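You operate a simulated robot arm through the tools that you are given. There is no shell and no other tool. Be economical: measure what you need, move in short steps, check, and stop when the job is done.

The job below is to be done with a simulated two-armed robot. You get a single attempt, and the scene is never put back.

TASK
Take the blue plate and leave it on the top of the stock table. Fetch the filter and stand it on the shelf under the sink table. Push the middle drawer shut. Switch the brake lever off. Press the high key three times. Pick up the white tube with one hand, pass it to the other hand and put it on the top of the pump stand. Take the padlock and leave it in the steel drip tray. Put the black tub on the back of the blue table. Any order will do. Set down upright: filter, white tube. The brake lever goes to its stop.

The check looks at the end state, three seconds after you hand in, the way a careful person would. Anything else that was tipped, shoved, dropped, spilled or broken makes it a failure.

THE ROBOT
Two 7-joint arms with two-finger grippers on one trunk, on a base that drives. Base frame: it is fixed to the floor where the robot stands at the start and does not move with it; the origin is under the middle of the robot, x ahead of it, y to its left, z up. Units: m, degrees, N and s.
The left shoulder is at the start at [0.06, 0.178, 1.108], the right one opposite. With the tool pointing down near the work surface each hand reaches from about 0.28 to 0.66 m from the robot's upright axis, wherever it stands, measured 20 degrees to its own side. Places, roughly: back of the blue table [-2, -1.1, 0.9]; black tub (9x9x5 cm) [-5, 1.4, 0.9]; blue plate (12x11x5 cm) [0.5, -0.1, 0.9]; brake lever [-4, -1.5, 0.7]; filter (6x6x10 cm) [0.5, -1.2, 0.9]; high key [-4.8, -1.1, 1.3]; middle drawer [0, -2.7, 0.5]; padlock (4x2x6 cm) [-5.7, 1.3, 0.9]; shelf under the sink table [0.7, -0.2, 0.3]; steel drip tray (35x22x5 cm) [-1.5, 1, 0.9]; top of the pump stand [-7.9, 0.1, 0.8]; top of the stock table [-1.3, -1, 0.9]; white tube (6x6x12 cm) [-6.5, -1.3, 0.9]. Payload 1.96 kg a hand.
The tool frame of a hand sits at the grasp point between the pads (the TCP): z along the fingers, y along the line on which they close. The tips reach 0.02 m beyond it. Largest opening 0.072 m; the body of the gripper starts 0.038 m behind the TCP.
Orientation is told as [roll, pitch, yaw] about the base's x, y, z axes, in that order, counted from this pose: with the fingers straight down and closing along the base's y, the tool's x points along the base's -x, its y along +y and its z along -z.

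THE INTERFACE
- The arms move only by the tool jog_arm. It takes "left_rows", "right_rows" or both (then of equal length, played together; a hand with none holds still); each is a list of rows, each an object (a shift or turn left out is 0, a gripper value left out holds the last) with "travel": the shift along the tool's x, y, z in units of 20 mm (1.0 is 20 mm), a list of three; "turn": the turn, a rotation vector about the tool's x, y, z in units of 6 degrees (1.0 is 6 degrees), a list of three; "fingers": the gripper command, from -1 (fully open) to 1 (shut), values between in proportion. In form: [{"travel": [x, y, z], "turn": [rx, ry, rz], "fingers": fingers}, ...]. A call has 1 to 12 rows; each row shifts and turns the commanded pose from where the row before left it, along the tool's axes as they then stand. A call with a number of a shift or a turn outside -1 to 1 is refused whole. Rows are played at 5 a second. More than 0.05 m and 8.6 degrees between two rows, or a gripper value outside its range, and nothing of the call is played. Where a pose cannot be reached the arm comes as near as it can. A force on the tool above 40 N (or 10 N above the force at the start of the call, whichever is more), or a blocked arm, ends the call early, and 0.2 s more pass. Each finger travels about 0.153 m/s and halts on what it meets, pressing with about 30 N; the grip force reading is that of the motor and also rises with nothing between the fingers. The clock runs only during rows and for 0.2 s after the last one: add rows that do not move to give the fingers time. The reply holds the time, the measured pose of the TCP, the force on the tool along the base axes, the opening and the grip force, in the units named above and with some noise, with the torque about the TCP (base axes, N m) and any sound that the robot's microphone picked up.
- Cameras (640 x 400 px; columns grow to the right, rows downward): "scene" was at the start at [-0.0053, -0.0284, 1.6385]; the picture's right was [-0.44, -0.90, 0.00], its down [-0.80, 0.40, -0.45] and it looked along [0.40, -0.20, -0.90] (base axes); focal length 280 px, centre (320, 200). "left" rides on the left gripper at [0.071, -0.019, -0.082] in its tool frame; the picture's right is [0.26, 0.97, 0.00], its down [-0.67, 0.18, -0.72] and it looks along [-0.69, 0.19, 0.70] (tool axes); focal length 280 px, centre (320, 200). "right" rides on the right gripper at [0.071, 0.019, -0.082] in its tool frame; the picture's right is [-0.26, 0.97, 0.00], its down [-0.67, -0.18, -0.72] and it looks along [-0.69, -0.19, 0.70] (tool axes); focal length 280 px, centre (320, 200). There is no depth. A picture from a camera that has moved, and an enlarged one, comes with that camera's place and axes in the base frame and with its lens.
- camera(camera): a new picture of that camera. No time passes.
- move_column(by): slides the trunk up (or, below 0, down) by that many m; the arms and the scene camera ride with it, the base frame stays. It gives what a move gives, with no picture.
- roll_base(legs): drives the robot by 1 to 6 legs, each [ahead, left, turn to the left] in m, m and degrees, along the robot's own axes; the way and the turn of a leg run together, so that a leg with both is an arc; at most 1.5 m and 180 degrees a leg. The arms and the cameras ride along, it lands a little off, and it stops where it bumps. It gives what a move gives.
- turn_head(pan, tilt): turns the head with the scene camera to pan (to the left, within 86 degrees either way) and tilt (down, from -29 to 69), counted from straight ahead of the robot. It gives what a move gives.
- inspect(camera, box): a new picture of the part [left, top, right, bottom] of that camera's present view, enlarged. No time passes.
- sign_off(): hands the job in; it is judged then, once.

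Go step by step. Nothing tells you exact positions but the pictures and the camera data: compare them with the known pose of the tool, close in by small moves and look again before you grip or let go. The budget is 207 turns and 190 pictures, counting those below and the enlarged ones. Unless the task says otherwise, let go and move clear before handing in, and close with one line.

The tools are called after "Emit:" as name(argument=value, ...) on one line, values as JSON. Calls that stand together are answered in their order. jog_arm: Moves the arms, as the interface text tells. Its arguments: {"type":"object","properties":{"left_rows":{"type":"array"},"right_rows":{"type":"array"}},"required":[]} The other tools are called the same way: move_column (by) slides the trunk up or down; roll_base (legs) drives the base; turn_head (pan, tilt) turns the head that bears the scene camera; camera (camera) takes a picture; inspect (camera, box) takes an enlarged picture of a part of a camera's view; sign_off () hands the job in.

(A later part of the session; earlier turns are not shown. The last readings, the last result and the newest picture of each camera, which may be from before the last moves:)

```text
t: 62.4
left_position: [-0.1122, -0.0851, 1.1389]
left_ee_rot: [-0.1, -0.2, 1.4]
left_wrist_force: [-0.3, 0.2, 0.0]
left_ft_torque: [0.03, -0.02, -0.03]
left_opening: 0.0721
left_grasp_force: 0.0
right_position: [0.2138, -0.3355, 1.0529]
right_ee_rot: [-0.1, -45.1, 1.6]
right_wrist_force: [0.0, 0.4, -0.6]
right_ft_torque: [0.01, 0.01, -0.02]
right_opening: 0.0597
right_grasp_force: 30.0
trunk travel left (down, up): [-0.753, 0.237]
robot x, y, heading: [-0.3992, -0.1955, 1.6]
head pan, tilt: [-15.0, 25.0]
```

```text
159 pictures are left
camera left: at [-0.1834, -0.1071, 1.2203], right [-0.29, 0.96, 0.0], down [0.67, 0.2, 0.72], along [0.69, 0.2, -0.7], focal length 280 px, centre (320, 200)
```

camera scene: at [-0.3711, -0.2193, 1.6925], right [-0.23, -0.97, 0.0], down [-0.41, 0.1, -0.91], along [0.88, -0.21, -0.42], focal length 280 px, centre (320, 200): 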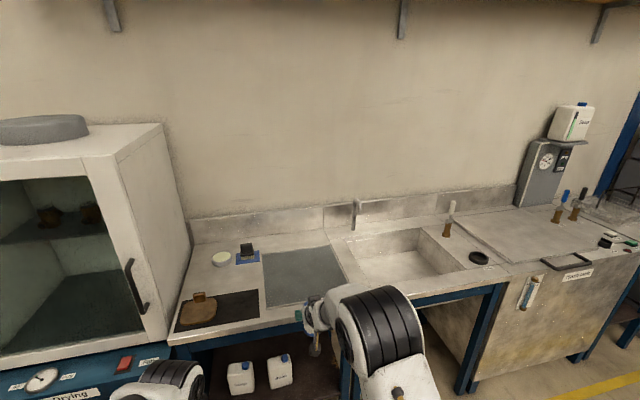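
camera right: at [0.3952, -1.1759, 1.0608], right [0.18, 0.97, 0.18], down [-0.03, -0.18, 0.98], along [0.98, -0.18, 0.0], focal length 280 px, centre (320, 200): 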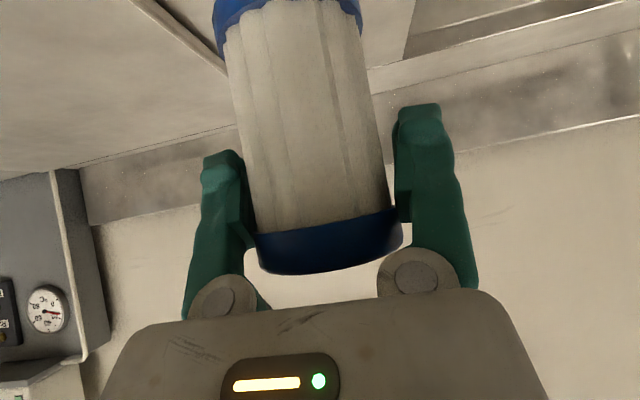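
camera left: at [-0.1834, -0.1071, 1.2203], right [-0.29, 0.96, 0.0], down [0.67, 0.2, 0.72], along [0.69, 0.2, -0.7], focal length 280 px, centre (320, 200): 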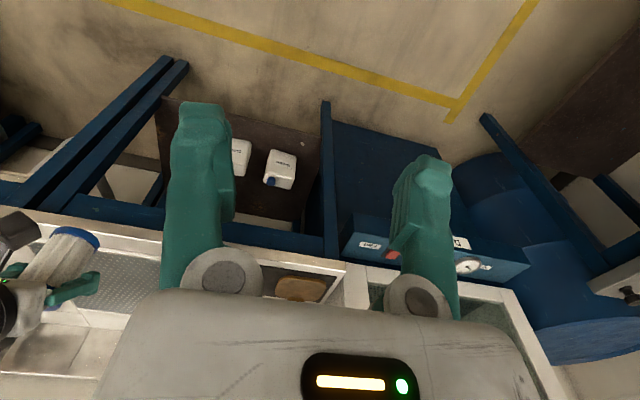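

The shelf spans y about -0.46 to 0.05 with its front at x≈0.37; there's room right of the second bottle at y≈-0.36. I'll lower the trunk in two steps and look.

Emit:
move_column(by=-0.4)

Emit:
move_column(by=-0.2)

Emit:
camera(camera="scene")

Emit:
camera(camera="right")

Emit:
camera(camera="left")

```text
t: 66.2
left_position: [-0.1119, -0.0869, 0.7381]
left_ee_rot: [0.0, -0.3, 1.4]
left_wrist_force: [-0.6, 0.7, 0.0]
left_ft_torque: [0.02, -0.02, 0.03]
left_opening: 0.0719
left_grasp_force: 0.0
right_position: [0.2152, -0.3353, 0.6542]
right_ee_rot: [-0.1, -45.2, 1.6]
right_wrist_force: [-0.6, 0.6, -1.3]
right_ft_torque: [0.0, 0.06, -0.01]
right_opening: 0.0591
right_grasp_force: 30.3
trunk travel left (down, up): [-0.353, 0.637]
robot x, y, heading: [-0.4015, -0.1964, 1.7]
head pan, tilt: [-15.0, 25.0]
```

```text
t: 68.4
left_position: [-0.1124, -0.0861, 0.5394]
left_ee_rot: [0.0, -0.1, 1.5]
left_wrist_force: [-0.4, -0.1, -0.7]
left_ft_torque: [-0.01, 0.03, 0.02]
left_opening: 0.072
left_grasp_force: 0.1
right_position: [0.2147, -0.3355, 0.4539]
right_ee_rot: [0.0, -45.2, 1.6]
right_wrist_force: [0.0, 0.3, -1.0]
right_ft_torque: [-0.01, 0.01, 0.01]
right_opening: 0.0592
right_grasp_force: 29.7
trunk travel left (down, up): [-0.153, 0.837]
robot x, y, heading: [-0.3993, -0.1942, 1.8]
head pan, tilt: [-15.0, 25.0]
```

```text
158 pictures are left
camera scene: at [-0.3712, -0.2192, 1.0926], right [-0.23, -0.97, 0.0], down [-0.41, 0.1, -0.91], along [0.88, -0.21, -0.42], focal length 280 px, centre (320, 200)
```

scene: 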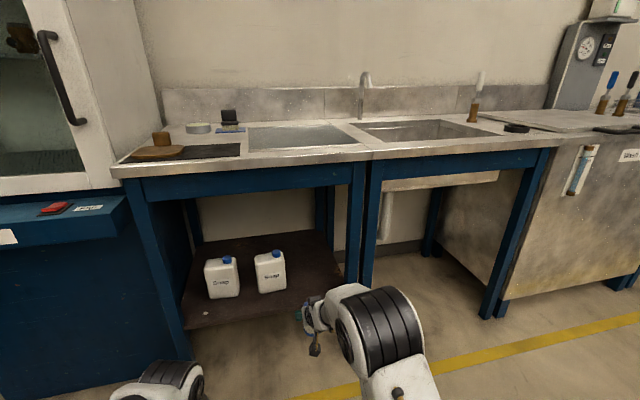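

```text
157 pictures are left
camera right: at [0.107, -0.3193, 0.4607], right [0.16, 0.97, 0.18], down [-0.03, -0.18, 0.98], along [0.99, -0.16, 0.0], focal length 280 px, centre (320, 200)
```

right: 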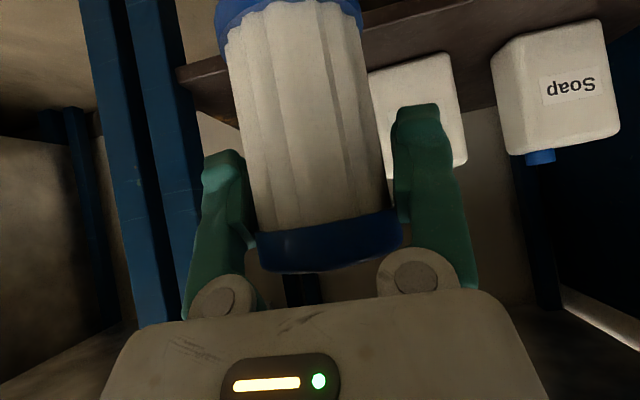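

```text
156 pictures are left
camera left: at [-0.1836, -0.107, 0.6204], right [-0.29, 0.96, 0.0], down [0.67, 0.2, 0.72], along [0.69, 0.2, -0.7], focal length 280 px, centre (320, 200)
```

left: 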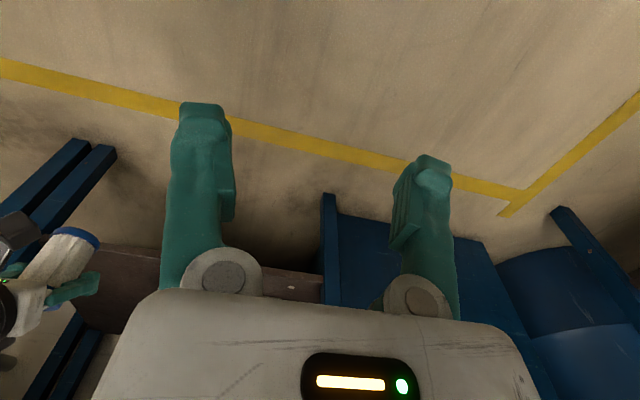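

There's free shelf at x≈0.45, y≈-0.375, between bottle 2 and the leg. I'll drive the filter in above the shelf.

Emit:
roll_base(legs=[[0.235, -0.03, -1.8]])

Emit:
turn_head(pan=-20, tilt=35)

Emit:
camera(camera="scene")

Emit:
camera(camera="right")

```text
t: 70.2
left_position: [0.1262, -0.1222, 0.5393]
left_ee_rot: [0.0, -0.2, -0.2]
left_wrist_force: [-0.4, -0.5, 0.5]
left_ft_torque: [-0.03, 0.02, 0.02]
left_opening: 0.072
left_grasp_force: 0.1
right_position: [0.4472, -0.382, 0.4545]
right_ee_rot: [-0.1, -45.2, -0.1]
right_wrist_force: [-0.2, -0.4, -0.2]
right_ft_torque: [-0.04, 0.04, 0.0]
right_opening: 0.059
right_grasp_force: 30.2
trunk travel left (down, up): [-0.153, 0.837]
robot x, y, heading: [-0.167, -0.2223, 0.1]
head pan, tilt: [-15.0, 25.0]
```

```text
t: 70.9
left_position: [0.1258, -0.1222, 0.54]
left_ee_rot: [0.0, -0.2, -0.2]
left_wrist_force: [-0.7, 0.3, -0.3]
left_ft_torque: [-0.03, -0.01, 0.0]
left_opening: 0.0722
left_grasp_force: 0.1
right_position: [0.4463, -0.3812, 0.4532]
right_ee_rot: [-0.1, -45.2, -0.1]
right_wrist_force: [-0.2, 1.0, -1.2]
right_ft_torque: [0.02, 0.0, -0.02]
right_opening: 0.0589
right_grasp_force: 30.3
trunk travel left (down, up): [-0.153, 0.837]
robot x, y, heading: [-0.1607, -0.224, -0.1]
head pan, tilt: [-20.0, 35.0]
```

```text
155 pictures are left
camera scene: at [-0.1418, -0.2542, 1.0768], right [-0.35, -0.94, 0.0], down [-0.54, 0.2, -0.82], along [0.77, -0.28, -0.57], focal length 280 px, centre (320, 200)
```

scene: 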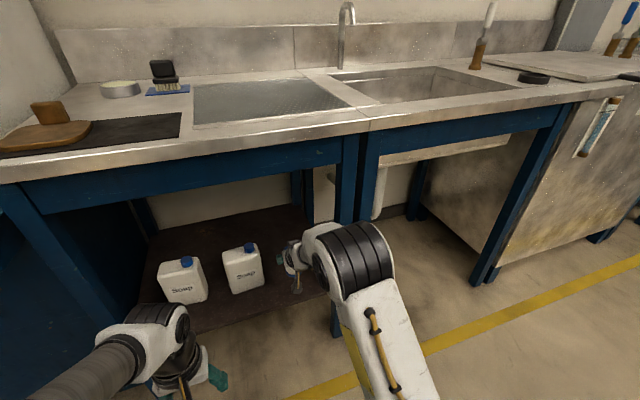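

```text
154 pictures are left
camera right: at [0.3395, -0.3619, 0.4606], right [0.19, 0.96, 0.18], down [-0.03, -0.18, 0.98], along [0.98, -0.19, 0.0], focal length 280 px, centre (320, 200)
```

right: 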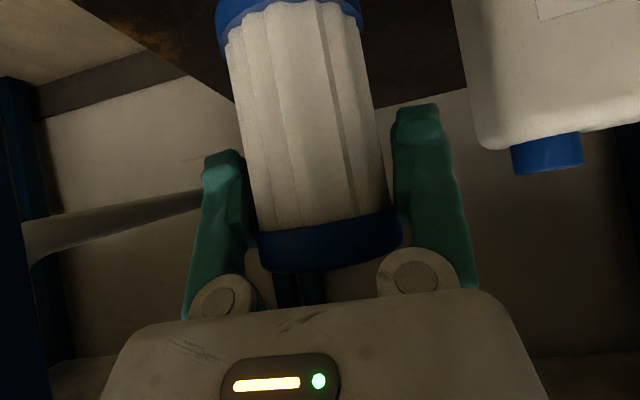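

The filter is well over the shelf. I'll lower it gently to contact.

Emit:
jog_arm(right_rows=[{"travel": [0.7, 0, 0.7]}, {"travel": [0.7, 0, 0.7]}, {"travel": [0.7, 0, 0.7]}, {"travel": [0.15, 0, 0.15]}, {"travel": [0.15, 0, 0.15]}, {"travel": [0.15, 0, 0.15]}, {"travel": [0.15, 0, 0.15]}, {"travel": [0.15, 0, 0.15]}, {"travel": [0, 0, 0]}])

Emit:
camera(camera="right")

```text
t: 72.9
left_position: [0.1265, -0.1228, 0.5401]
left_ee_rot: [-0.1, -0.2, -0.2]
left_wrist_force: [0.4, 0.4, -0.1]
left_ft_torque: [-0.02, 0.02, 0.01]
left_opening: 0.0721
left_grasp_force: 0.0
right_position: [0.4472, -0.3813, 0.3739]
right_ee_rot: [-0.2, -45.4, -0.1]
right_wrist_force: [0.4, -0.8, -1.5]
right_ft_torque: [0.01, 0.02, -0.03]
right_opening: 0.0589
right_grasp_force: 30.2
trunk travel left (down, up): [-0.153, 0.837]
robot x, y, heading: [-0.1625, -0.2236, -0.4]
head pan, tilt: [-20.0, 35.0]
```

```text
153 pictures are left
camera right: at [0.3396, -0.362, 0.3806], right [0.19, 0.96, 0.18], down [-0.03, -0.18, 0.98], along [0.98, -0.19, 0.0], focal length 280 px, centre (320, 200)
```

right: 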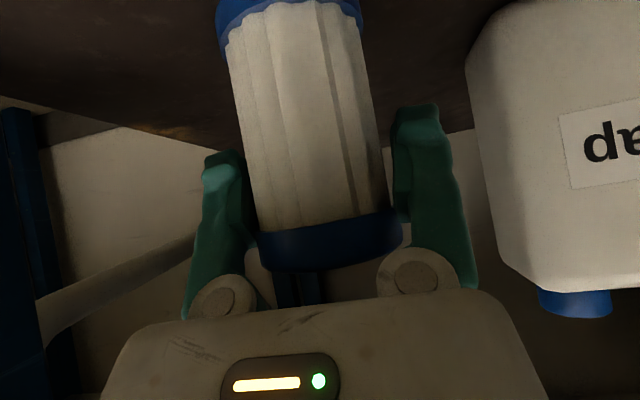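

Not yet touching; I'll continue down in 3 mm steps.

Emit:
jog_arm(right_rows=[{"travel": [0.12, 0, 0.12]}, {"travel": [0.12, 0, 0.12]}, {"travel": [0.12, 0, 0.12]}, {"travel": [0.12, 0, 0.12]}, {"travel": [0.12, 0, 0.12]}, {"travel": [0.12, 0, 0.12]}, {"travel": [0.12, 0, 0.12]}, {"travel": [0.12, 0, 0.12]}, {"travel": [0.12, 0, 0.12]}, {"travel": [0.12, 0, 0.12]}])

```text
t: 74.1
left_position: [0.1248, -0.1216, 0.5401]
left_ee_rot: [-0.1, -0.3, -0.3]
left_wrist_force: [0.4, -0.6, 0.0]
left_ft_torque: [0.0, -0.01, 0.01]
left_opening: 0.0717
left_grasp_force: 0.0
right_position: [0.4502, -0.3816, 0.3635]
right_ee_rot: [-0.2, -46.2, -0.1]
right_wrist_force: [-0.8, 0.0, 21.9]
right_ft_torque: [0.06, 0.52, 0.0]
right_opening: 0.0587
right_grasp_force: 30.0
trunk travel left (down, up): [-0.153, 0.837]
robot x, y, heading: [-0.1653, -0.2245, -0.2]
head pan, tilt: [-20.0, 35.0]
stopped in row 5 (right hand): the force on the tool passed its limit at 43 N (the readings are from after the stop); the commanded pose is now the measured one
```

Contact with the shelf. I'll relax 1 mm and open, then look.

Emit:
jog_arm(right_rows=[{"travel": [-0.05, 0, -0.05]}, {"fingers": 0.4}, {"fingers": -1}, {"travel": [0, 0, 0]}, {"travel": [0, 0, 0]}])

Emit:
camera(camera="right")

```text
t: 75.3
left_position: [0.1268, -0.1217, 0.5394]
left_ee_rot: [0.0, -0.1, -0.4]
left_wrist_force: [0.6, -1.2, 0.1]
left_ft_torque: [0.01, -0.03, 0.0]
left_opening: 0.0722
left_grasp_force: 0.1
right_position: [0.4491, -0.3818, 0.3619]
right_ee_rot: [-0.1, -45.6, -0.1]
right_wrist_force: [0.5, 0.5, 0.1]
right_ft_torque: [0.0, 0.0, 0.01]
right_opening: 0.0719
right_grasp_force: 0.0
trunk travel left (down, up): [-0.153, 0.837]
robot x, y, heading: [-0.1623, -0.2213, -0.3]
head pan, tilt: [-20.0, 35.0]
```

```text
152 pictures are left
camera right: at [0.3411, -0.3624, 0.3674], right [0.19, 0.96, 0.19], down [-0.04, -0.18, 0.98], along [0.98, -0.19, 0.01], focal length 280 px, centre (320, 200)
```

right: 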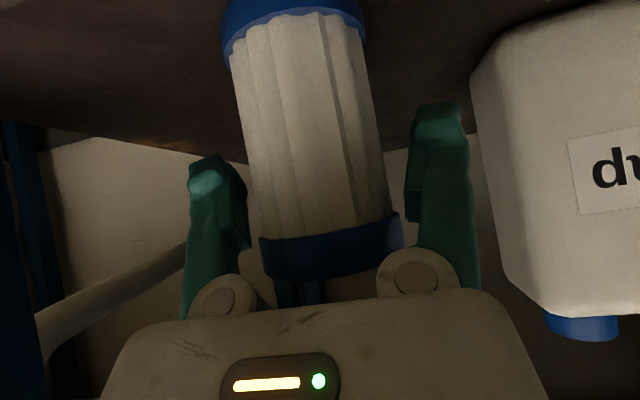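

It stands. I'll pull the hand straight back, then check.

Emit:
jog_arm(right_rows=[{"travel": [0.5, 0, -0.5]}, {"travel": [0.7, 0, -0.7]}, {"travel": [0.7, 0, -0.7]}, {"travel": [0.7, 0, -0.7]}, {"travel": [0.7, 0, -0.7]}, {"travel": [0.7, 0, -0.7]}])

Emit:
roll_base(legs=[[-0.25, 0, 0]])

Emit:
camera(camera="right")

```text
t: 76.7
left_position: [0.1263, -0.1226, 0.5395]
left_ee_rot: [0.0, -0.2, -0.2]
left_wrist_force: [0.1, 0.9, -0.4]
left_ft_torque: [0.02, -0.03, -0.02]
left_opening: 0.0721
left_grasp_force: 0.1
right_position: [0.3346, -0.381, 0.3602]
right_ee_rot: [-0.1, -45.7, -0.1]
right_wrist_force: [0.8, -0.6, -0.4]
right_ft_torque: [-0.01, -0.02, 0.04]
right_opening: 0.0719
right_grasp_force: 0.0
trunk travel left (down, up): [-0.153, 0.837]
robot x, y, heading: [-0.1655, -0.2228, -0.1]
head pan, tilt: [-20.0, 35.0]
```

```text
t: 78.5
left_position: [-0.1253, -0.1211, 0.5392]
left_ee_rot: [0.0, -0.2, -0.1]
left_wrist_force: [-0.5, 0.1, -0.1]
left_ft_torque: [0.0, -0.03, -0.01]
left_opening: 0.0723
left_grasp_force: 0.1
right_position: [0.085, -0.3782, 0.3609]
right_ee_rot: [-0.1, -45.7, 0.0]
right_wrist_force: [-0.4, 0.1, 0.3]
right_ft_torque: [-0.01, -0.02, 0.02]
right_opening: 0.0721
right_grasp_force: 0.1
trunk travel left (down, up): [-0.153, 0.837]
robot x, y, heading: [-0.4145, -0.2192, -0.2]
head pan, tilt: [-20.0, 35.0]
```

```text
151 pictures are left
camera right: at [-0.0233, -0.3598, 0.3662], right [0.18, 0.97, 0.19], down [-0.04, -0.18, 0.98], along [0.98, -0.19, 0.01], focal length 280 px, centre (320, 200)
```

right: 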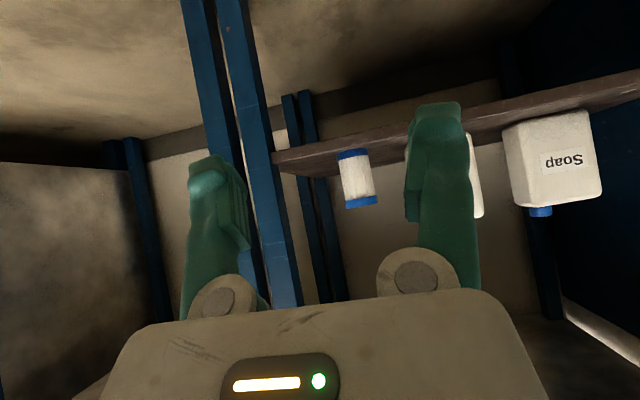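

The filter stands upright on the shelf. Next, the middle drawer: turn right and drive down the aisle, then look.

Emit:
roll_base(legs=[[0.13, 0, 0], [0, 0, -90], [0, 0.13, 0], [1.2, 0, 0]])

Emit:
turn_head(pan=5, tilt=25)

Emit:
camera(camera="scene")

```text
t: 90.2
left_position: [-0.0428, -1.7024, 0.5397]
left_ee_rot: [-0.1, -0.2, -89.6]
left_wrist_force: [0.4, 0.3, -0.4]
left_ft_torque: [-0.02, 0.01, -0.02]
left_opening: 0.0721
left_grasp_force: 0.1
right_position: [-0.2997, -1.9144, 0.3588]
right_ee_rot: [-0.1, -45.7, -89.6]
right_wrist_force: [0.2, -0.1, -0.2]
right_ft_torque: [0.0, -0.01, 0.01]
right_opening: 0.0723
right_grasp_force: 0.0
trunk travel left (down, up): [-0.153, 0.837]
robot x, y, heading: [-0.148, -1.4162, -89.8]
head pan, tilt: [-20.0, 35.0]
```

```text
t: 91.0
left_position: [-0.0447, -1.7018, 0.5385]
left_ee_rot: [-0.1, -0.3, -89.7]
left_wrist_force: [-0.1, 0.2, 0.3]
left_ft_torque: [-0.02, 0.01, -0.01]
left_opening: 0.0724
left_grasp_force: 0.0
right_position: [-0.3015, -1.9136, 0.3607]
right_ee_rot: [-0.1, -45.8, -89.7]
right_wrist_force: [0.0, 0.7, 0.0]
right_ft_torque: [-0.02, -0.02, -0.03]
right_opening: 0.0723
right_grasp_force: 0.1
trunk travel left (down, up): [-0.153, 0.837]
robot x, y, heading: [-0.1467, -1.4149, -89.7]
head pan, tilt: [5.0, 25.0]
```

```text
150 pictures are left
camera scene: at [-0.1402, -1.446, 1.0925], right [-1.0, -0.09, 0.0], down [-0.04, 0.42, -0.91], along [0.08, -0.9, -0.42], focal length 280 px, centre (320, 200)
```

scene: 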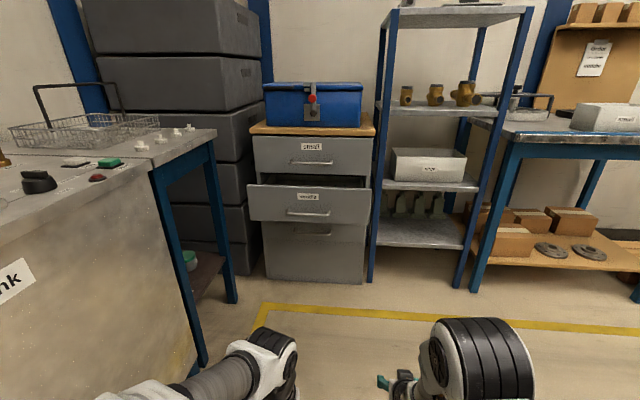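

The middle drawer stands out about 0.15 m; its front is about z 0.51–0.65, x ±0.26, y≈-2.5. I'll raise the trunk, point the closed right hand forward and approach.

Emit:
move_column(by=0.26)

Emit:
jog_arm(right_rows=[{"turn": [0, -1, 0], "fingers": 1}, {"turn": [0, -1, 0]}, {"turn": [0, -1, 0]}, {"turn": [0, -1, 0]}, {"turn": [0, -1, 0]}, {"turn": [0, -1, 0]}, {"turn": [0, -1, 0]}, {"travel": [0, 1, 0]}, {"travel": [0, 1, 0]}, {"travel": [0, 1, 0]}, {"travel": [0, 1, 0]}, {"travel": [0, 0, 0]}])

Emit:
camera(camera="right")

```text
t: 93.7
left_position: [-0.0437, -1.7023, 0.8002]
left_ee_rot: [0.0, -0.2, -89.7]
left_wrist_force: [-0.4, -0.1, -0.4]
left_ft_torque: [0.02, -0.01, 0.0]
left_opening: 0.0719
left_grasp_force: 0.0
right_position: [-0.3008, -1.9147, 0.6206]
right_ee_rot: [0.0, -45.6, -89.6]
right_wrist_force: [0.0, 0.5, 0.4]
right_ft_torque: [-0.01, -0.01, 0.0]
right_opening: 0.0717
right_grasp_force: 0.0
trunk travel left (down, up): [-0.413, 0.577]
robot x, y, heading: [-0.148, -1.4139, -89.9]
head pan, tilt: [5.0, 25.0]
```

```text
t: 96.3
left_position: [-0.0429, -1.7035, 0.7981]
left_ee_rot: [0.0, -0.3, -89.7]
left_wrist_force: [-0.7, -0.6, 0.1]
left_ft_torque: [0.01, -0.02, 0.0]
left_opening: 0.0717
left_grasp_force: 0.0
right_position: [-0.2204, -1.9128, 0.6193]
right_ee_rot: [-1.5, -87.7, -88.3]
right_wrist_force: [-0.1, 0.7, -0.2]
right_ft_torque: [0.02, 0.01, 0.01]
right_opening: 0.0
right_grasp_force: 30.1
trunk travel left (down, up): [-0.413, 0.577]
robot x, y, heading: [-0.1464, -1.4128, -89.6]
head pan, tilt: [5.0, 25.0]
```

```text
149 pictures are left
camera right: at [-0.2009, -1.8286, 0.552], right [0.97, -0.01, 0.26], down [-0.19, 0.69, 0.7], along [-0.18, -0.73, 0.66], focal length 280 px, centre (320, 200)
```

right: 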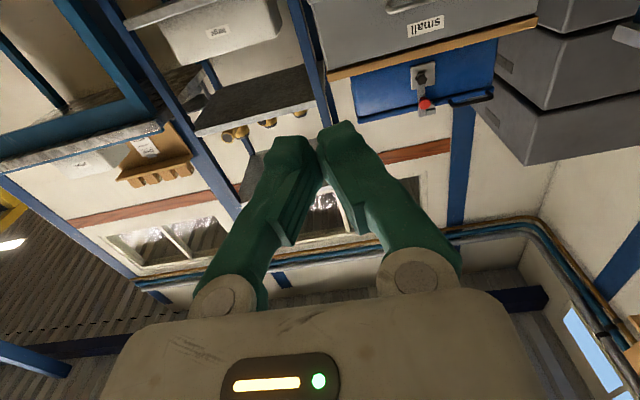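

I'll retract the hand a little and centre it, then drive closer to the drawer.

Emit:
jog_arm(right_rows=[{"travel": [0, 0.5, -1]}, {"travel": [0, 0.5, -1]}, {"travel": [0, 0.5, -1]}, {"travel": [0, 0.5, -1]}, {"travel": [0, 0.5, -1]}, {"travel": [0, 0.5, -1]}])

Emit:
roll_base(legs=[[0.55, 0.05, 0]])

Emit:
turn_head(pan=0, tilt=50)

Emit:
camera(camera="scene")

```text
t: 97.7
left_position: [-0.0422, -1.7017, 0.7996]
left_ee_rot: [-0.1, -0.2, -89.8]
left_wrist_force: [-0.4, 0.7, 0.1]
left_ft_torque: [-0.03, 0.02, 0.04]
left_opening: 0.0721
left_grasp_force: 0.0
right_position: [-0.1603, -1.7927, 0.6232]
right_ee_rot: [-2.1, -87.7, -87.6]
right_wrist_force: [0.2, -0.2, -0.1]
right_ft_torque: [0.04, 0.01, -0.01]
right_opening: 0.0
right_grasp_force: 29.5
trunk travel left (down, up): [-0.413, 0.577]
robot x, y, heading: [-0.145, -1.4145, -89.6]
head pan, tilt: [5.0, 25.0]
```

```text
t: 100.9
left_position: [0.0083, -2.2501, 0.7994]
left_ee_rot: [-0.1, -0.2, -89.8]
left_wrist_force: [0.8, 0.4, -0.7]
left_ft_torque: [0.01, -0.01, 0.0]
left_opening: 0.0719
left_grasp_force: 0.1
right_position: [-0.1074, -2.3417, 0.623]
right_ee_rot: [-1.8, -87.7, -87.9]
right_wrist_force: [1.2, -0.3, 0.0]
right_ft_torque: [-0.03, -0.01, -0.01]
right_opening: 0.0
right_grasp_force: 29.4
trunk travel left (down, up): [-0.413, 0.577]
robot x, y, heading: [-0.0953, -1.9613, -89.7]
head pan, tilt: [5.0, 25.0]
```

```text
t: 101.8
left_position: [0.0086, -2.2508, 0.7994]
left_ee_rot: [0.0, -0.2, -89.8]
left_wrist_force: [-0.2, 0.4, -0.3]
left_ft_torque: [-0.01, 0.04, 0.01]
left_opening: 0.0721
left_grasp_force: 0.1
right_position: [-0.1085, -2.3404, 0.6241]
right_ee_rot: [-1.7, -87.7, -87.9]
right_wrist_force: [-0.6, -0.3, -0.4]
right_ft_torque: [0.02, 0.02, -0.02]
right_opening: 0.0002
right_grasp_force: 29.9
trunk travel left (down, up): [-0.413, 0.577]
robot x, y, heading: [-0.0988, -1.9631, -89.6]
head pan, tilt: [0.0, 50.0]
```

```text
148 pictures are left
camera scene: at [-0.0961, -1.9792, 1.3151], right [-1.0, -0.01, 0.0], down [0.0, 0.77, -0.64], along [0.0, -0.64, -0.77], focal length 280 px, centre (320, 200)
```

scene: 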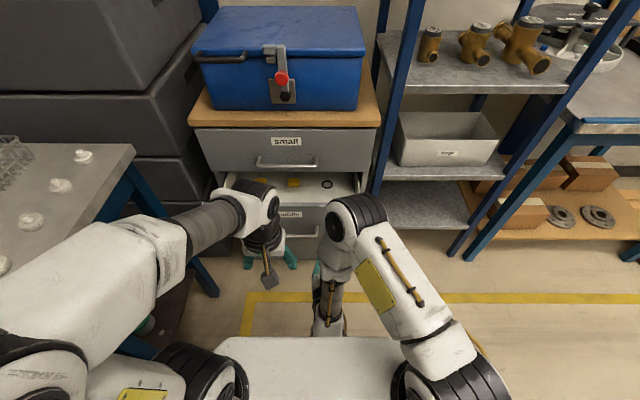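

The drawer front is at y≈-2.50; the fingertips are at -2.36. I'll drive 8 cm, lower 2 cm, and push forward with the arm.

Emit:
roll_base(legs=[[0.08, 0, 0]])

Emit:
jog_arm(right_rows=[{"travel": [1, 0, 0]}, {"travel": [0, 0, 1]}, {"travel": [0, 0, 1]}, {"travel": [0, 0, 1]}, {"travel": [0, 0, 1]}, {"travel": [0, 0, 1]}, {"travel": [0, 0, 1]}, {"travel": [0, 0, 1]}, {"travel": [0, 0, 1]}])

Emit:
camera(camera="scene")

```text
t: 102.8
left_position: [0.0087, -2.3304, 0.799]
left_ee_rot: [0.0, -0.2, -89.9]
left_wrist_force: [-0.1, -0.2, -0.9]
left_ft_torque: [-0.04, 0.03, -0.01]
left_opening: 0.072
left_grasp_force: 0.3
right_position: [-0.1094, -2.422, 0.6236]
right_ee_rot: [-1.6, -87.5, -88.0]
right_wrist_force: [-0.2, 0.8, 0.4]
right_ft_torque: [-0.02, 0.0, -0.03]
right_opening: 0.0
right_grasp_force: 29.4
trunk travel left (down, up): [-0.413, 0.577]
robot x, y, heading: [-0.0919, -2.0402, -89.6]
head pan, tilt: [0.0, 50.0]
```

```text
t: 104.8
left_position: [0.0084, -2.3308, 0.7987]
left_ee_rot: [0.0, -0.2, -89.7]
left_wrist_force: [0.2, -0.3, -0.2]
left_ft_torque: [0.0, -0.03, 0.0]
left_opening: 0.0722
left_grasp_force: 0.2
right_position: [-0.1072, -2.581, 0.597]
right_ee_rot: [-1.5, -87.7, -88.2]
right_wrist_force: [0.5, 0.3, 1.0]
right_ft_torque: [-0.01, 0.0, 0.0]
right_opening: 0.0
right_grasp_force: 30.0
trunk travel left (down, up): [-0.413, 0.577]
robot x, y, heading: [-0.0925, -2.0436, -89.9]
head pan, tilt: [0.0, 50.0]
```

```text
147 pictures are left
camera scene: at [-0.0958, -2.0594, 1.315], right [-1.0, 0.0, 0.0], down [0.0, 0.77, -0.64], along [0.0, -0.64, -0.77], focal length 280 px, centre (320, 200)
```

scene: 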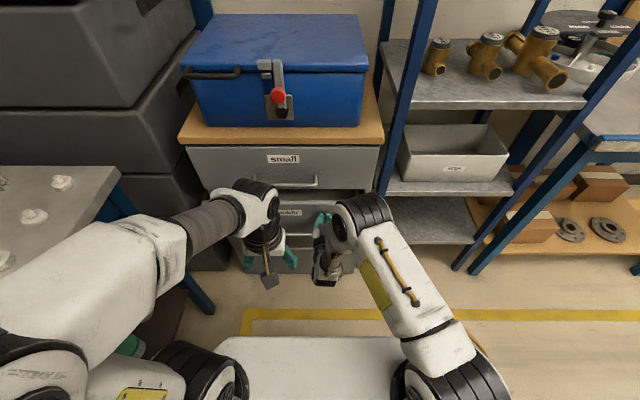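

The drawer is moving in with little resistance. I'll keep pushing until the stop.

Emit:
jog_arm(right_rows=[{"travel": [0, 0, 0.6]}, {"travel": [0, 0, 0.6]}, {"travel": [0, 0, 0.6]}, {"travel": [0, 0, 0.6]}, {"travel": [0, 0, 0.6]}, {"travel": [0, 0, 0.6]}, {"travel": [0, 0, 0.6]}, {"travel": [0, 0, 0.6]}, {"travel": [0, 0, 0.6]}, {"travel": [0, 0, 0.6]}])

Emit:
camera(camera="scene")

```text
t: 106.1
left_position: [0.0088, -2.3292, 0.7989]
left_ee_rot: [0.0, -0.3, -90.0]
left_wrist_force: [0.4, -1.2, -0.2]
left_ft_torque: [-0.03, 0.0, -0.04]
left_opening: 0.0719
left_grasp_force: 0.1
right_position: [-0.1075, -2.6368, 0.5947]
right_ee_rot: [-0.9, -87.7, -88.9]
right_wrist_force: [-1.9, 12.8, 3.2]
right_ft_torque: [-0.17, 0.01, -0.12]
right_opening: 0.0
right_grasp_force: 29.4
trunk travel left (down, up): [-0.413, 0.577]
robot x, y, heading: [-0.0952, -2.0448, -89.9]
head pan, tilt: [0.0, 50.0]
stopped in row 6 (right hand): the force on the tool passed its limit at 47 N (the readings are from after the stop); the commanded pose is now the measured one
```

```text
146 pictures are left
camera scene: at [-0.0959, -2.0579, 1.3152], right [-1.0, 0.0, 0.0], down [0.0, 0.77, -0.64], along [0.0, -0.64, -0.77], focal length 280 px, centre (320, 200)
```

scene: 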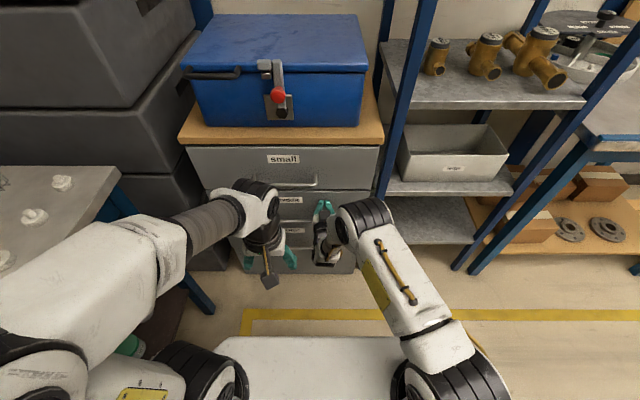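

It hit its stop. One more push to confirm, then retreat and look from farther off.

Emit:
jog_arm(right_rows=[{"travel": [0, 0, 0.5]}, {"travel": [0, 0, 0.5]}, {"travel": [0, 0, 0.5]}])

Emit:
jog_arm(right_rows=[{"travel": [0, 0, -1]}, {"travel": [0, 0, -1]}, {"travel": [0, 0, -1]}, {"travel": [0, 0, -1]}, {"travel": [0, 0, -1]}, {"travel": [0, 0, -1]}, {"travel": [0, 0, -1]}, {"travel": [0, 0, -1]}])

Emit:
roll_base(legs=[[-0.6, 0, 0]])

Emit:
turn_head(pan=-5, tilt=35)

Emit:
camera(camera="scene")

```text
t: 106.4
left_position: [0.0079, -2.3283, 0.7997]
left_ee_rot: [0.1, -0.3, -89.9]
left_wrist_force: [1.6, -1.1, 0.3]
left_ft_torque: [0.0, -0.01, 0.0]
left_opening: 0.072
left_grasp_force: 0.0
right_position: [-0.108, -2.6369, 0.5927]
right_ee_rot: [-0.5, -87.2, -89.2]
right_wrist_force: [-1.1, 18.5, 5.6]
right_ft_torque: [-0.19, 0.01, -0.05]
right_opening: 0.0058
right_grasp_force: 29.4
trunk travel left (down, up): [-0.413, 0.577]
robot x, y, heading: [-0.0954, -2.0419, -89.7]
head pan, tilt: [0.0, 50.0]
stopped in row 1 (right hand): the force on the tool passed its limit at 48 N (the readings are from after the stop); the commanded pose is now the measured one
```

```text
t: 108.2
left_position: [0.0075, -2.3299, 0.7997]
left_ee_rot: [0.0, -0.2, -89.9]
left_wrist_force: [1.3, 0.0, 0.1]
left_ft_torque: [-0.01, 0.0, 0.0]
left_opening: 0.0722
left_grasp_force: 0.2
right_position: [-0.1073, -2.4782, 0.599]
right_ee_rot: [-0.9, -87.2, -88.8]
right_wrist_force: [0.1, -0.3, 0.2]
right_ft_torque: [-0.02, 0.0, 0.04]
right_opening: 0.0
right_grasp_force: 29.4
trunk travel left (down, up): [-0.413, 0.577]
robot x, y, heading: [-0.0937, -2.0425, -89.9]
head pan, tilt: [0.0, 50.0]
```

```text
t: 111.6
left_position: [0.008, -1.7271, 0.7994]
left_ee_rot: [-0.1, -0.3, -90.0]
left_wrist_force: [-0.5, -0.1, 0.1]
left_ft_torque: [-0.02, -0.04, 0.02]
left_opening: 0.072
left_grasp_force: 0.2
right_position: [-0.1094, -1.8766, 0.599]
right_ee_rot: [-1.1, -87.1, -88.7]
right_wrist_force: [0.9, -0.1, -0.2]
right_ft_torque: [0.0, 0.02, 0.0]
right_opening: 0.0
right_grasp_force: 28.9
trunk travel left (down, up): [-0.413, 0.577]
robot x, y, heading: [-0.0955, -1.4365, -90.1]
head pan, tilt: [0.0, 50.0]
```

```text
t: 112.4
left_position: [0.0063, -1.7285, 0.798]
left_ee_rot: [-0.1, -0.3, -90.0]
left_wrist_force: [-0.2, 0.9, 0.1]
left_ft_torque: [0.04, -0.01, -0.03]
left_opening: 0.0722
left_grasp_force: 0.0
right_position: [-0.1092, -1.8764, 0.598]
right_ee_rot: [-1.0, -87.2, -88.8]
right_wrist_force: [-0.1, 0.0, 0.6]
right_ft_torque: [-0.01, 0.0, 0.03]
right_opening: 0.0
right_grasp_force: 29.6
trunk travel left (down, up): [-0.413, 0.577]
robot x, y, heading: [-0.0926, -1.4398, -90.1]
head pan, tilt: [-5.0, 35.0]
```

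```text
145 pictures are left
camera scene: at [-0.1046, -1.4674, 1.3367], right [-1.0, 0.09, 0.0], down [0.05, 0.57, -0.82], along [-0.07, -0.82, -0.57], focal length 280 px, centre (320, 200)
```

scene: 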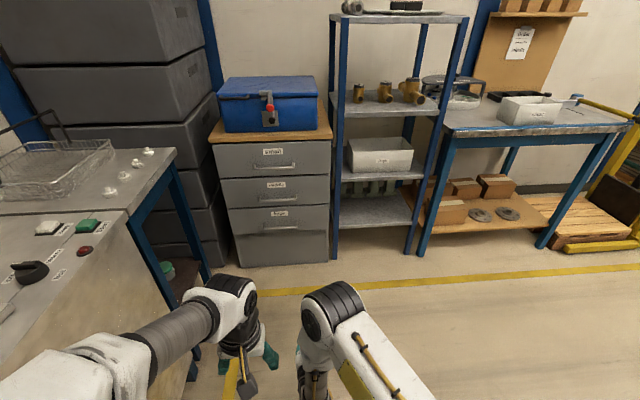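

The drawer is flush now. Next go to the lever and key: back out, turn to heading 180 and drive down the main aisle.

Emit:
roll_base(legs=[[-1.4, 0, 0], [0, 0, -90], [1.5, 0, 0], [1.2, 0, 0]])

Emit:
move_column(by=0.3)

Emit:
turn_head(pan=35, tilt=20)

Emit:
camera(camera="scene")

```text
t: 135.8
left_position: [-3.0672, -0.0491, 0.7994]
left_ee_rot: [0.0, -0.2, 177.6]
left_wrist_force: [0.8, -0.3, 0.4]
left_ft_torque: [0.01, 0.0, -0.02]
left_opening: 0.0717
left_grasp_force: 0.0
right_position: [-3.2105, 0.0723, 0.5989]
right_ee_rot: [-1.1, -87.1, 178.9]
right_wrist_force: [0.6, -0.1, -0.4]
right_ft_torque: [-0.03, 0.02, 0.0]
right_opening: 0.0
right_grasp_force: 29.7
trunk travel left (down, up): [-0.413, 0.577]
robot x, y, heading: [-2.7757, 0.0423, 177.4]
head pan, tilt: [-5.0, 35.0]
```

```text
t: 138.8
left_position: [-3.067, -0.0503, 1.0997]
left_ee_rot: [0.0, -0.1, 177.5]
left_wrist_force: [-0.2, 0.6, 0.3]
left_ft_torque: [-0.02, 0.0, -0.01]
left_opening: 0.0717
left_grasp_force: 0.0
right_position: [-3.2105, 0.0731, 0.8994]
right_ee_rot: [-1.2, -87.2, 178.8]
right_wrist_force: [-0.3, 0.7, 0.2]
right_ft_torque: [-0.02, -0.02, 0.01]
right_opening: 0.0
right_grasp_force: 29.6
trunk travel left (down, up): [-0.713, 0.277]
robot x, y, heading: [-2.7735, 0.0382, 177.3]
head pan, tilt: [-5.0, 35.0]
```

```text
t: 139.9
left_position: [-3.0676, -0.0494, 1.0991]
left_ee_rot: [0.0, -0.2, 177.4]
left_wrist_force: [0.8, 0.0, 0.2]
left_ft_torque: [0.0, 0.02, 0.01]
left_opening: 0.0722
left_grasp_force: 0.1
right_position: [-3.21, 0.0728, 0.8985]
right_ee_rot: [-1.1, -87.2, 178.7]
right_wrist_force: [-0.2, -0.3, 0.5]
right_ft_torque: [0.01, 0.0, 0.0]
right_opening: 0.0
right_grasp_force: 29.5
trunk travel left (down, up): [-0.713, 0.277]
robot x, y, heading: [-2.7786, 0.0415, 177.8]
head pan, tilt: [35.0, 20.0]
```

```text
144 pictures are left
camera scene: at [-2.7937, -0.0127, 1.6606], right [-0.54, 0.84, 0.0], down [0.29, 0.18, -0.94], along [-0.79, -0.5, -0.34], focal length 280 px, centre (320, 200)
```

scene: 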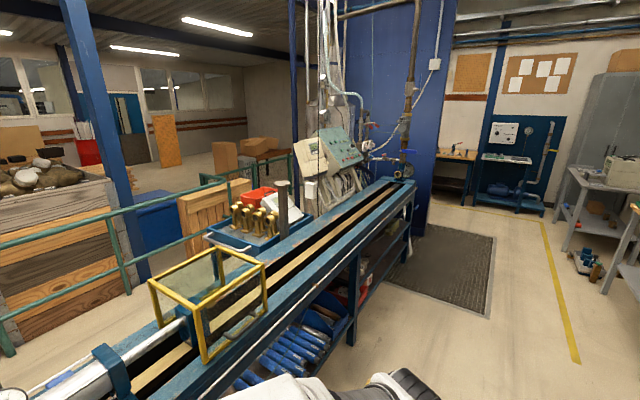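

Emit:
inspect(camera="scene", box=[270, 90, 430, 200])

Emit:
inspect(camera="scene", box=[130, 160, 330, 370])

```text
3.64 times, centred on (350, 145) of scene
camera zoom: at [-2.7937, -0.0127, 1.6606], right [-0.54, 0.84, 0.0], down [0.29, 0.18, -0.94], along [-0.79, -0.5, -0.34], focal length 1017 px, centre (211, 400)
```

zoom: 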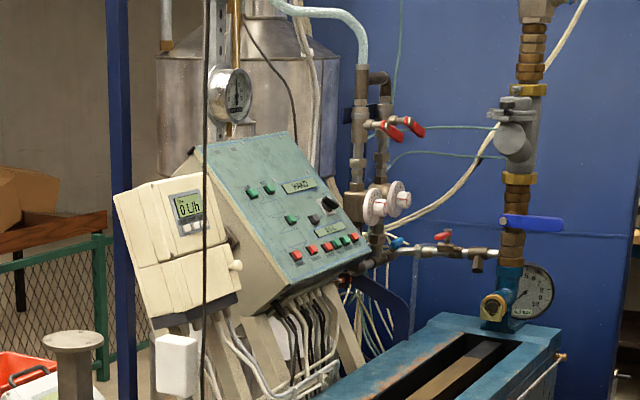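

```text
1.90 times, centred on (230, 265) of scene
camera zoom: at [-2.7937, -0.0127, 1.6606], right [-0.54, 0.84, 0.0], down [0.29, 0.18, -0.94], along [-0.79, -0.5, -0.34], focal length 533 px, centre (491, 76)
```

zoom: 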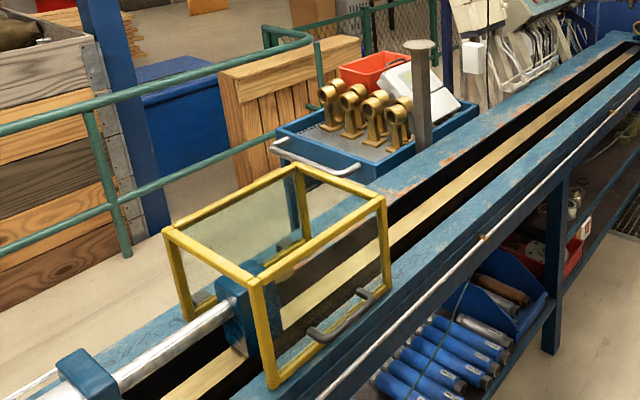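

The key belongs to the teal console near [-4.8, -1.1]; the lever may be on the blue trolley behind the bench. I'll drive on and look straight at them.

Emit:
roll_base(legs=[[1.2, 0, 2]])

Emit:
move_column(by=0.25)

Emit:
turn_head(pan=80, tilt=25)

Emit:
camera(camera="scene")

```text
t: 146.1
left_position: [-4.2774, -0.0298, 1.0994]
left_ee_rot: [0.0, -0.2, 179.5]
left_wrist_force: [-0.4, 0.3, -0.2]
left_ft_torque: [-0.03, 0.01, 0.03]
left_opening: 0.0719
left_grasp_force: 0.0
right_position: [-4.4255, 0.0876, 0.8981]
right_ee_rot: [-1.1, -87.2, -179.1]
right_wrist_force: [0.9, 0.5, 0.4]
right_ft_torque: [-0.01, -0.02, -0.03]
right_opening: 0.0001
right_grasp_force: 29.5
trunk travel left (down, up): [-0.713, 0.277]
robot x, y, heading: [-3.9887, 0.0708, 179.6]
head pan, tilt: [35.0, 20.0]
```

```text
t: 148.6
left_position: [-4.2783, -0.0301, 1.3498]
left_ee_rot: [0.0, -0.2, 179.6]
left_wrist_force: [0.5, 0.4, -0.3]
left_ft_torque: [0.0, 0.02, 0.03]
left_opening: 0.0719
left_grasp_force: 0.1
right_position: [-4.4272, 0.086, 1.1483]
right_ee_rot: [-1.2, -87.2, -179.1]
right_wrist_force: [0.2, 0.1, -0.1]
right_ft_torque: [0.02, -0.01, -0.01]
right_opening: 0.0001
right_grasp_force: 29.6
trunk travel left (down, up): [-0.963, 0.027]
robot x, y, heading: [-3.9885, 0.0678, 179.7]
head pan, tilt: [35.0, 20.0]
```

```text
t: 149.8
left_position: [-4.2772, -0.0291, 1.3486]
left_ee_rot: [0.0, -0.2, 179.6]
left_wrist_force: [0.7, 0.0, -0.7]
left_ft_torque: [0.04, 0.02, 0.04]
left_opening: 0.0721
left_grasp_force: 0.1
right_position: [-4.4265, 0.0865, 1.1483]
right_ee_rot: [-1.2, -87.3, -179.1]
right_wrist_force: [0.4, 0.0, 0.0]
right_ft_torque: [-0.04, -0.02, 0.02]
right_opening: 0.0
right_grasp_force: 30.2
trunk travel left (down, up): [-0.963, 0.027]
robot x, y, heading: [-3.9901, 0.0707, 179.6]
head pan, tilt: [80.0, 25.0]
```

```text
141 pictures are left
camera scene: at [-3.9462, -0.021, 1.9026], right [-0.98, 0.18, 0.0], down [0.08, 0.42, -0.91], along [-0.16, -0.89, -0.42], focal length 280 px, centre (320, 200)
```

scene: 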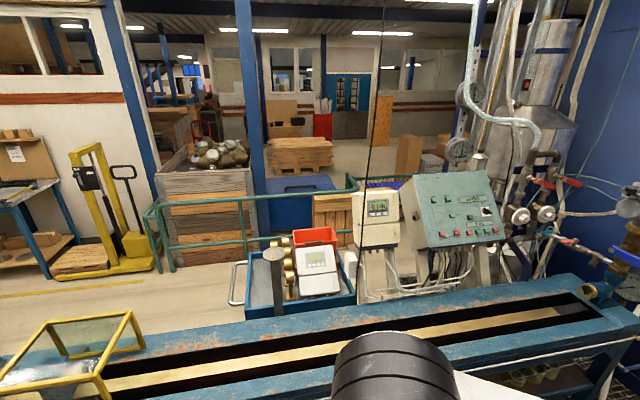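

Emit:
inspect(camera="scene", box=[200, 200, 380, 330])

Emit:
inspect(camera="scene", box=[350, 150, 530, 270])

```text
3.08 times, centred on (290, 265) of scene
camera zoom: at [-3.9462, -0.021, 1.9026], right [-0.98, 0.18, 0.0], down [0.08, 0.42, -0.91], along [-0.16, -0.89, -0.42], focal length 860 px, centre (412, 0)
```

zoom: 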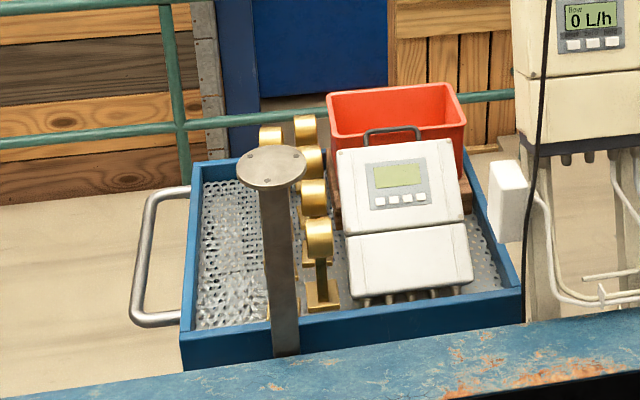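

```text
3.33 times, centred on (440, 210) of scene
camera zoom: at [-3.9462, -0.021, 1.9026], right [-0.98, 0.18, 0.0], down [0.08, 0.42, -0.91], along [-0.16, -0.89, -0.42], focal length 932 px, centre (-80, 167)
```

zoom: 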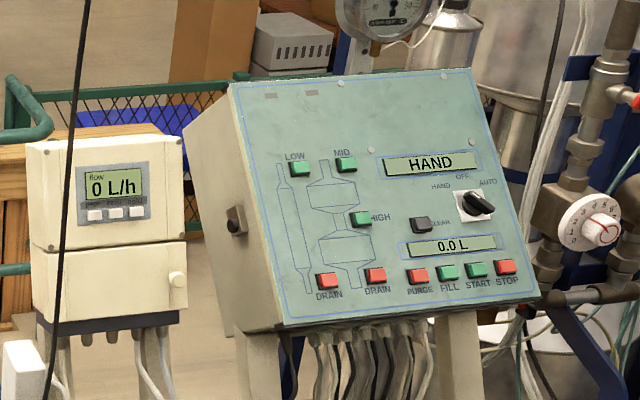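

The HIGH key is at about [-4.80, -1.10, 1.25] on the tilted panel. I'll turn to face it and get close for a better view.

Emit:
roll_base(legs=[[0, 0, 90], [0, -0.65, 0]])

Emit:
turn_head(pan=-15, tilt=30)

Emit:
camera(camera="scene")

```text
t: 157.2
left_position: [-4.546, -0.2146, 1.3497]
left_ee_rot: [0.0, -0.3, -89.9]
left_wrist_force: [-0.3, -1.0, -0.1]
left_ft_torque: [-0.01, 0.02, 0.01]
left_opening: 0.0719
left_grasp_force: 0.1
right_position: [-4.6615, -0.3635, 1.149]
right_ee_rot: [-2.1, -87.2, -87.6]
right_wrist_force: [0.4, 0.4, -0.6]
right_ft_torque: [-0.01, 0.02, -0.01]
right_opening: 0.0
right_grasp_force: 29.8
trunk travel left (down, up): [-0.963, 0.027]
robot x, y, heading: [-4.6502, 0.0763, -89.7]
head pan, tilt: [80.0, 25.0]
```

```text
t: 158.9
left_position: [-4.5473, -0.215, 1.3494]
left_ee_rot: [0.0, -0.2, -89.9]
left_wrist_force: [-0.5, 0.2, -0.2]
left_ft_torque: [0.01, 0.03, 0.01]
left_opening: 0.072
left_grasp_force: 0.0
right_position: [-4.6629, -0.3639, 1.1488]
right_ee_rot: [-1.1, -87.2, -88.5]
right_wrist_force: [0.7, 1.1, 0.1]
right_ft_torque: [0.02, -0.02, -0.01]
right_opening: 0.0001
right_grasp_force: 29.1
trunk travel left (down, up): [-0.963, 0.027]
robot x, y, heading: [-4.649, 0.0769, -89.6]
head pan, tilt: [-15.0, 30.0]
```

```text
138 pictures are left
camera scene: at [-4.6742, 0.0459, 1.8946], right [-0.97, 0.26, 0.0], down [0.13, 0.48, -0.87], along [-0.22, -0.84, -0.5], focal length 280 px, centre (320, 200)
```

scene: 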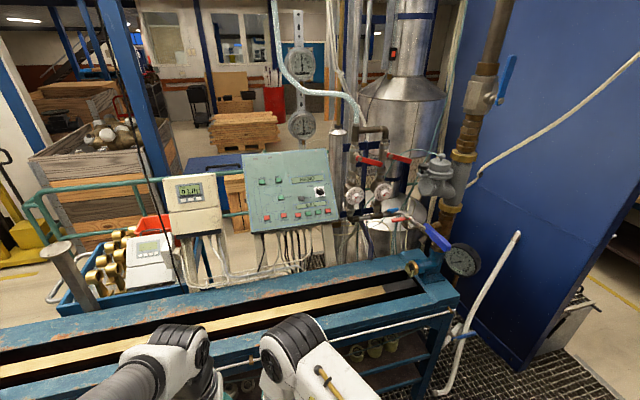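

Emit:
inspect(camera="scene", box=[230, 140, 350, 240])

```text
4.00 times, centred on (290, 190) of scene
camera zoom: at [-4.6742, 0.0459, 1.8946], right [-0.97, 0.26, 0.0], down [0.13, 0.48, -0.87], along [-0.22, -0.84, -0.5], focal length 1118 px, centre (440, 240)
```

zoom: 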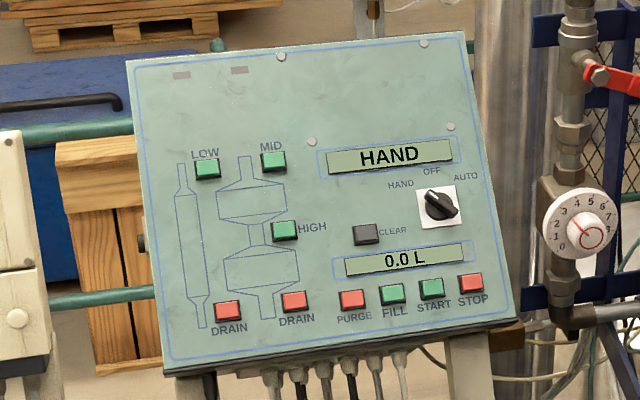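

From two views the HIGH key is at [-4.784, -1.080, 1.265], with the panel tilted 45°. I'll tilt the closed right hand to 45° to press along its normal, raise it and approach.

Emit:
jog_arm(right_rows=[{"turn": [0, 1, 0], "travel": [0, -0.87, 0]}, {"turn": [0, 1, 0], "travel": [0, -0.87, 0]}, {"turn": [0, 1, 0], "travel": [0, -0.87, 0]}, {"turn": [0, 1, 0], "travel": [0, -0.87, 0]}, {"turn": [0, 1, 0], "travel": [0, -0.87, 0]}, {"turn": [0, 1, 0], "travel": [0, -0.87, 0]}, {"turn": [0, 1, 0], "travel": [0, -0.87, 0]}, {"travel": [-0.7, 0, -0.7]}, {"travel": [-0.7, 0, -0.7]}, {"travel": [-0.7, 0, -0.7]}, {"travel": [-0.7, 0, -0.7]}, {"travel": [-0.7, 0, -0.7]}])

Emit:
roll_base(legs=[[0.33, 0, 0]])

Emit:
camera(camera="scene")

Emit:
camera(camera="right")

```text
t: 161.5
left_position: [-4.5465, -0.2149, 1.3493]
left_ee_rot: [-0.1, -0.3, -89.9]
left_wrist_force: [0.1, -0.3, 0.7]
left_ft_torque: [-0.02, -0.03, 0.02]
left_opening: 0.0718
left_grasp_force: 0.1
right_position: [-4.7845, -0.3635, 1.248]
right_ee_rot: [0.0, -45.2, -89.6]
right_wrist_force: [0.0, 0.3, 0.5]
right_ft_torque: [0.01, 0.05, -0.01]
right_opening: 0.0002
right_grasp_force: 29.3
trunk travel left (down, up): [-0.963, 0.027]
robot x, y, heading: [-4.6525, 0.073, -89.8]
head pan, tilt: [-15.0, 30.0]
```

```text
t: 163.7
left_position: [-4.5445, -0.5463, 1.349]
left_ee_rot: [0.1, -0.3, -89.8]
left_wrist_force: [-0.1, 0.3, -0.2]
left_ft_torque: [-0.03, 0.01, -0.01]
left_opening: 0.0718
left_grasp_force: 0.1
right_position: [-4.7812, -0.6961, 1.249]
right_ee_rot: [0.0, -45.3, -89.5]
right_wrist_force: [-0.1, 0.5, -0.1]
right_ft_torque: [0.01, 0.01, 0.0]
right_opening: 0.0002
right_grasp_force: 29.6
trunk travel left (down, up): [-0.963, 0.027]
robot x, y, heading: [-4.6474, -0.261, -89.5]
head pan, tilt: [-15.0, 30.0]
```

```text
136 pictures are left
camera scene: at [-4.6734, -0.2844, 1.8946], right [-0.97, 0.25, 0.0], down [0.13, 0.48, -0.87], along [-0.22, -0.84, -0.5], focal length 280 px, centre (320, 200)
```

scene: 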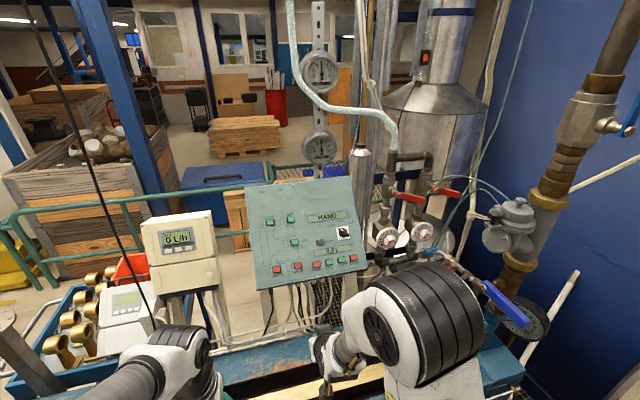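

```text
135 pictures are left
camera right: at [-4.7634, -0.5893, 1.2556], right [0.97, -0.18, 0.19], down [-0.18, 0.03, 0.98], along [-0.18, -0.98, 0.0], focal length 280 px, centre (320, 200)
```

right: 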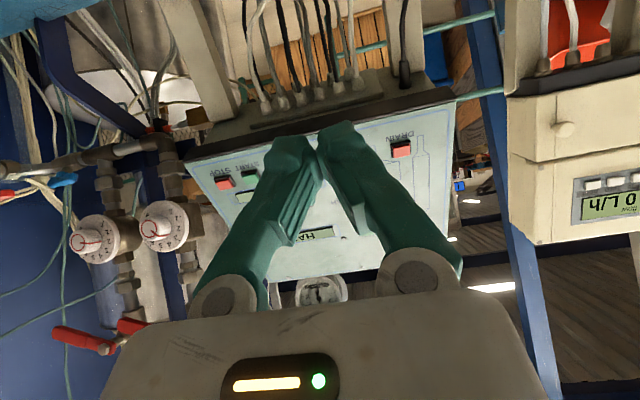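

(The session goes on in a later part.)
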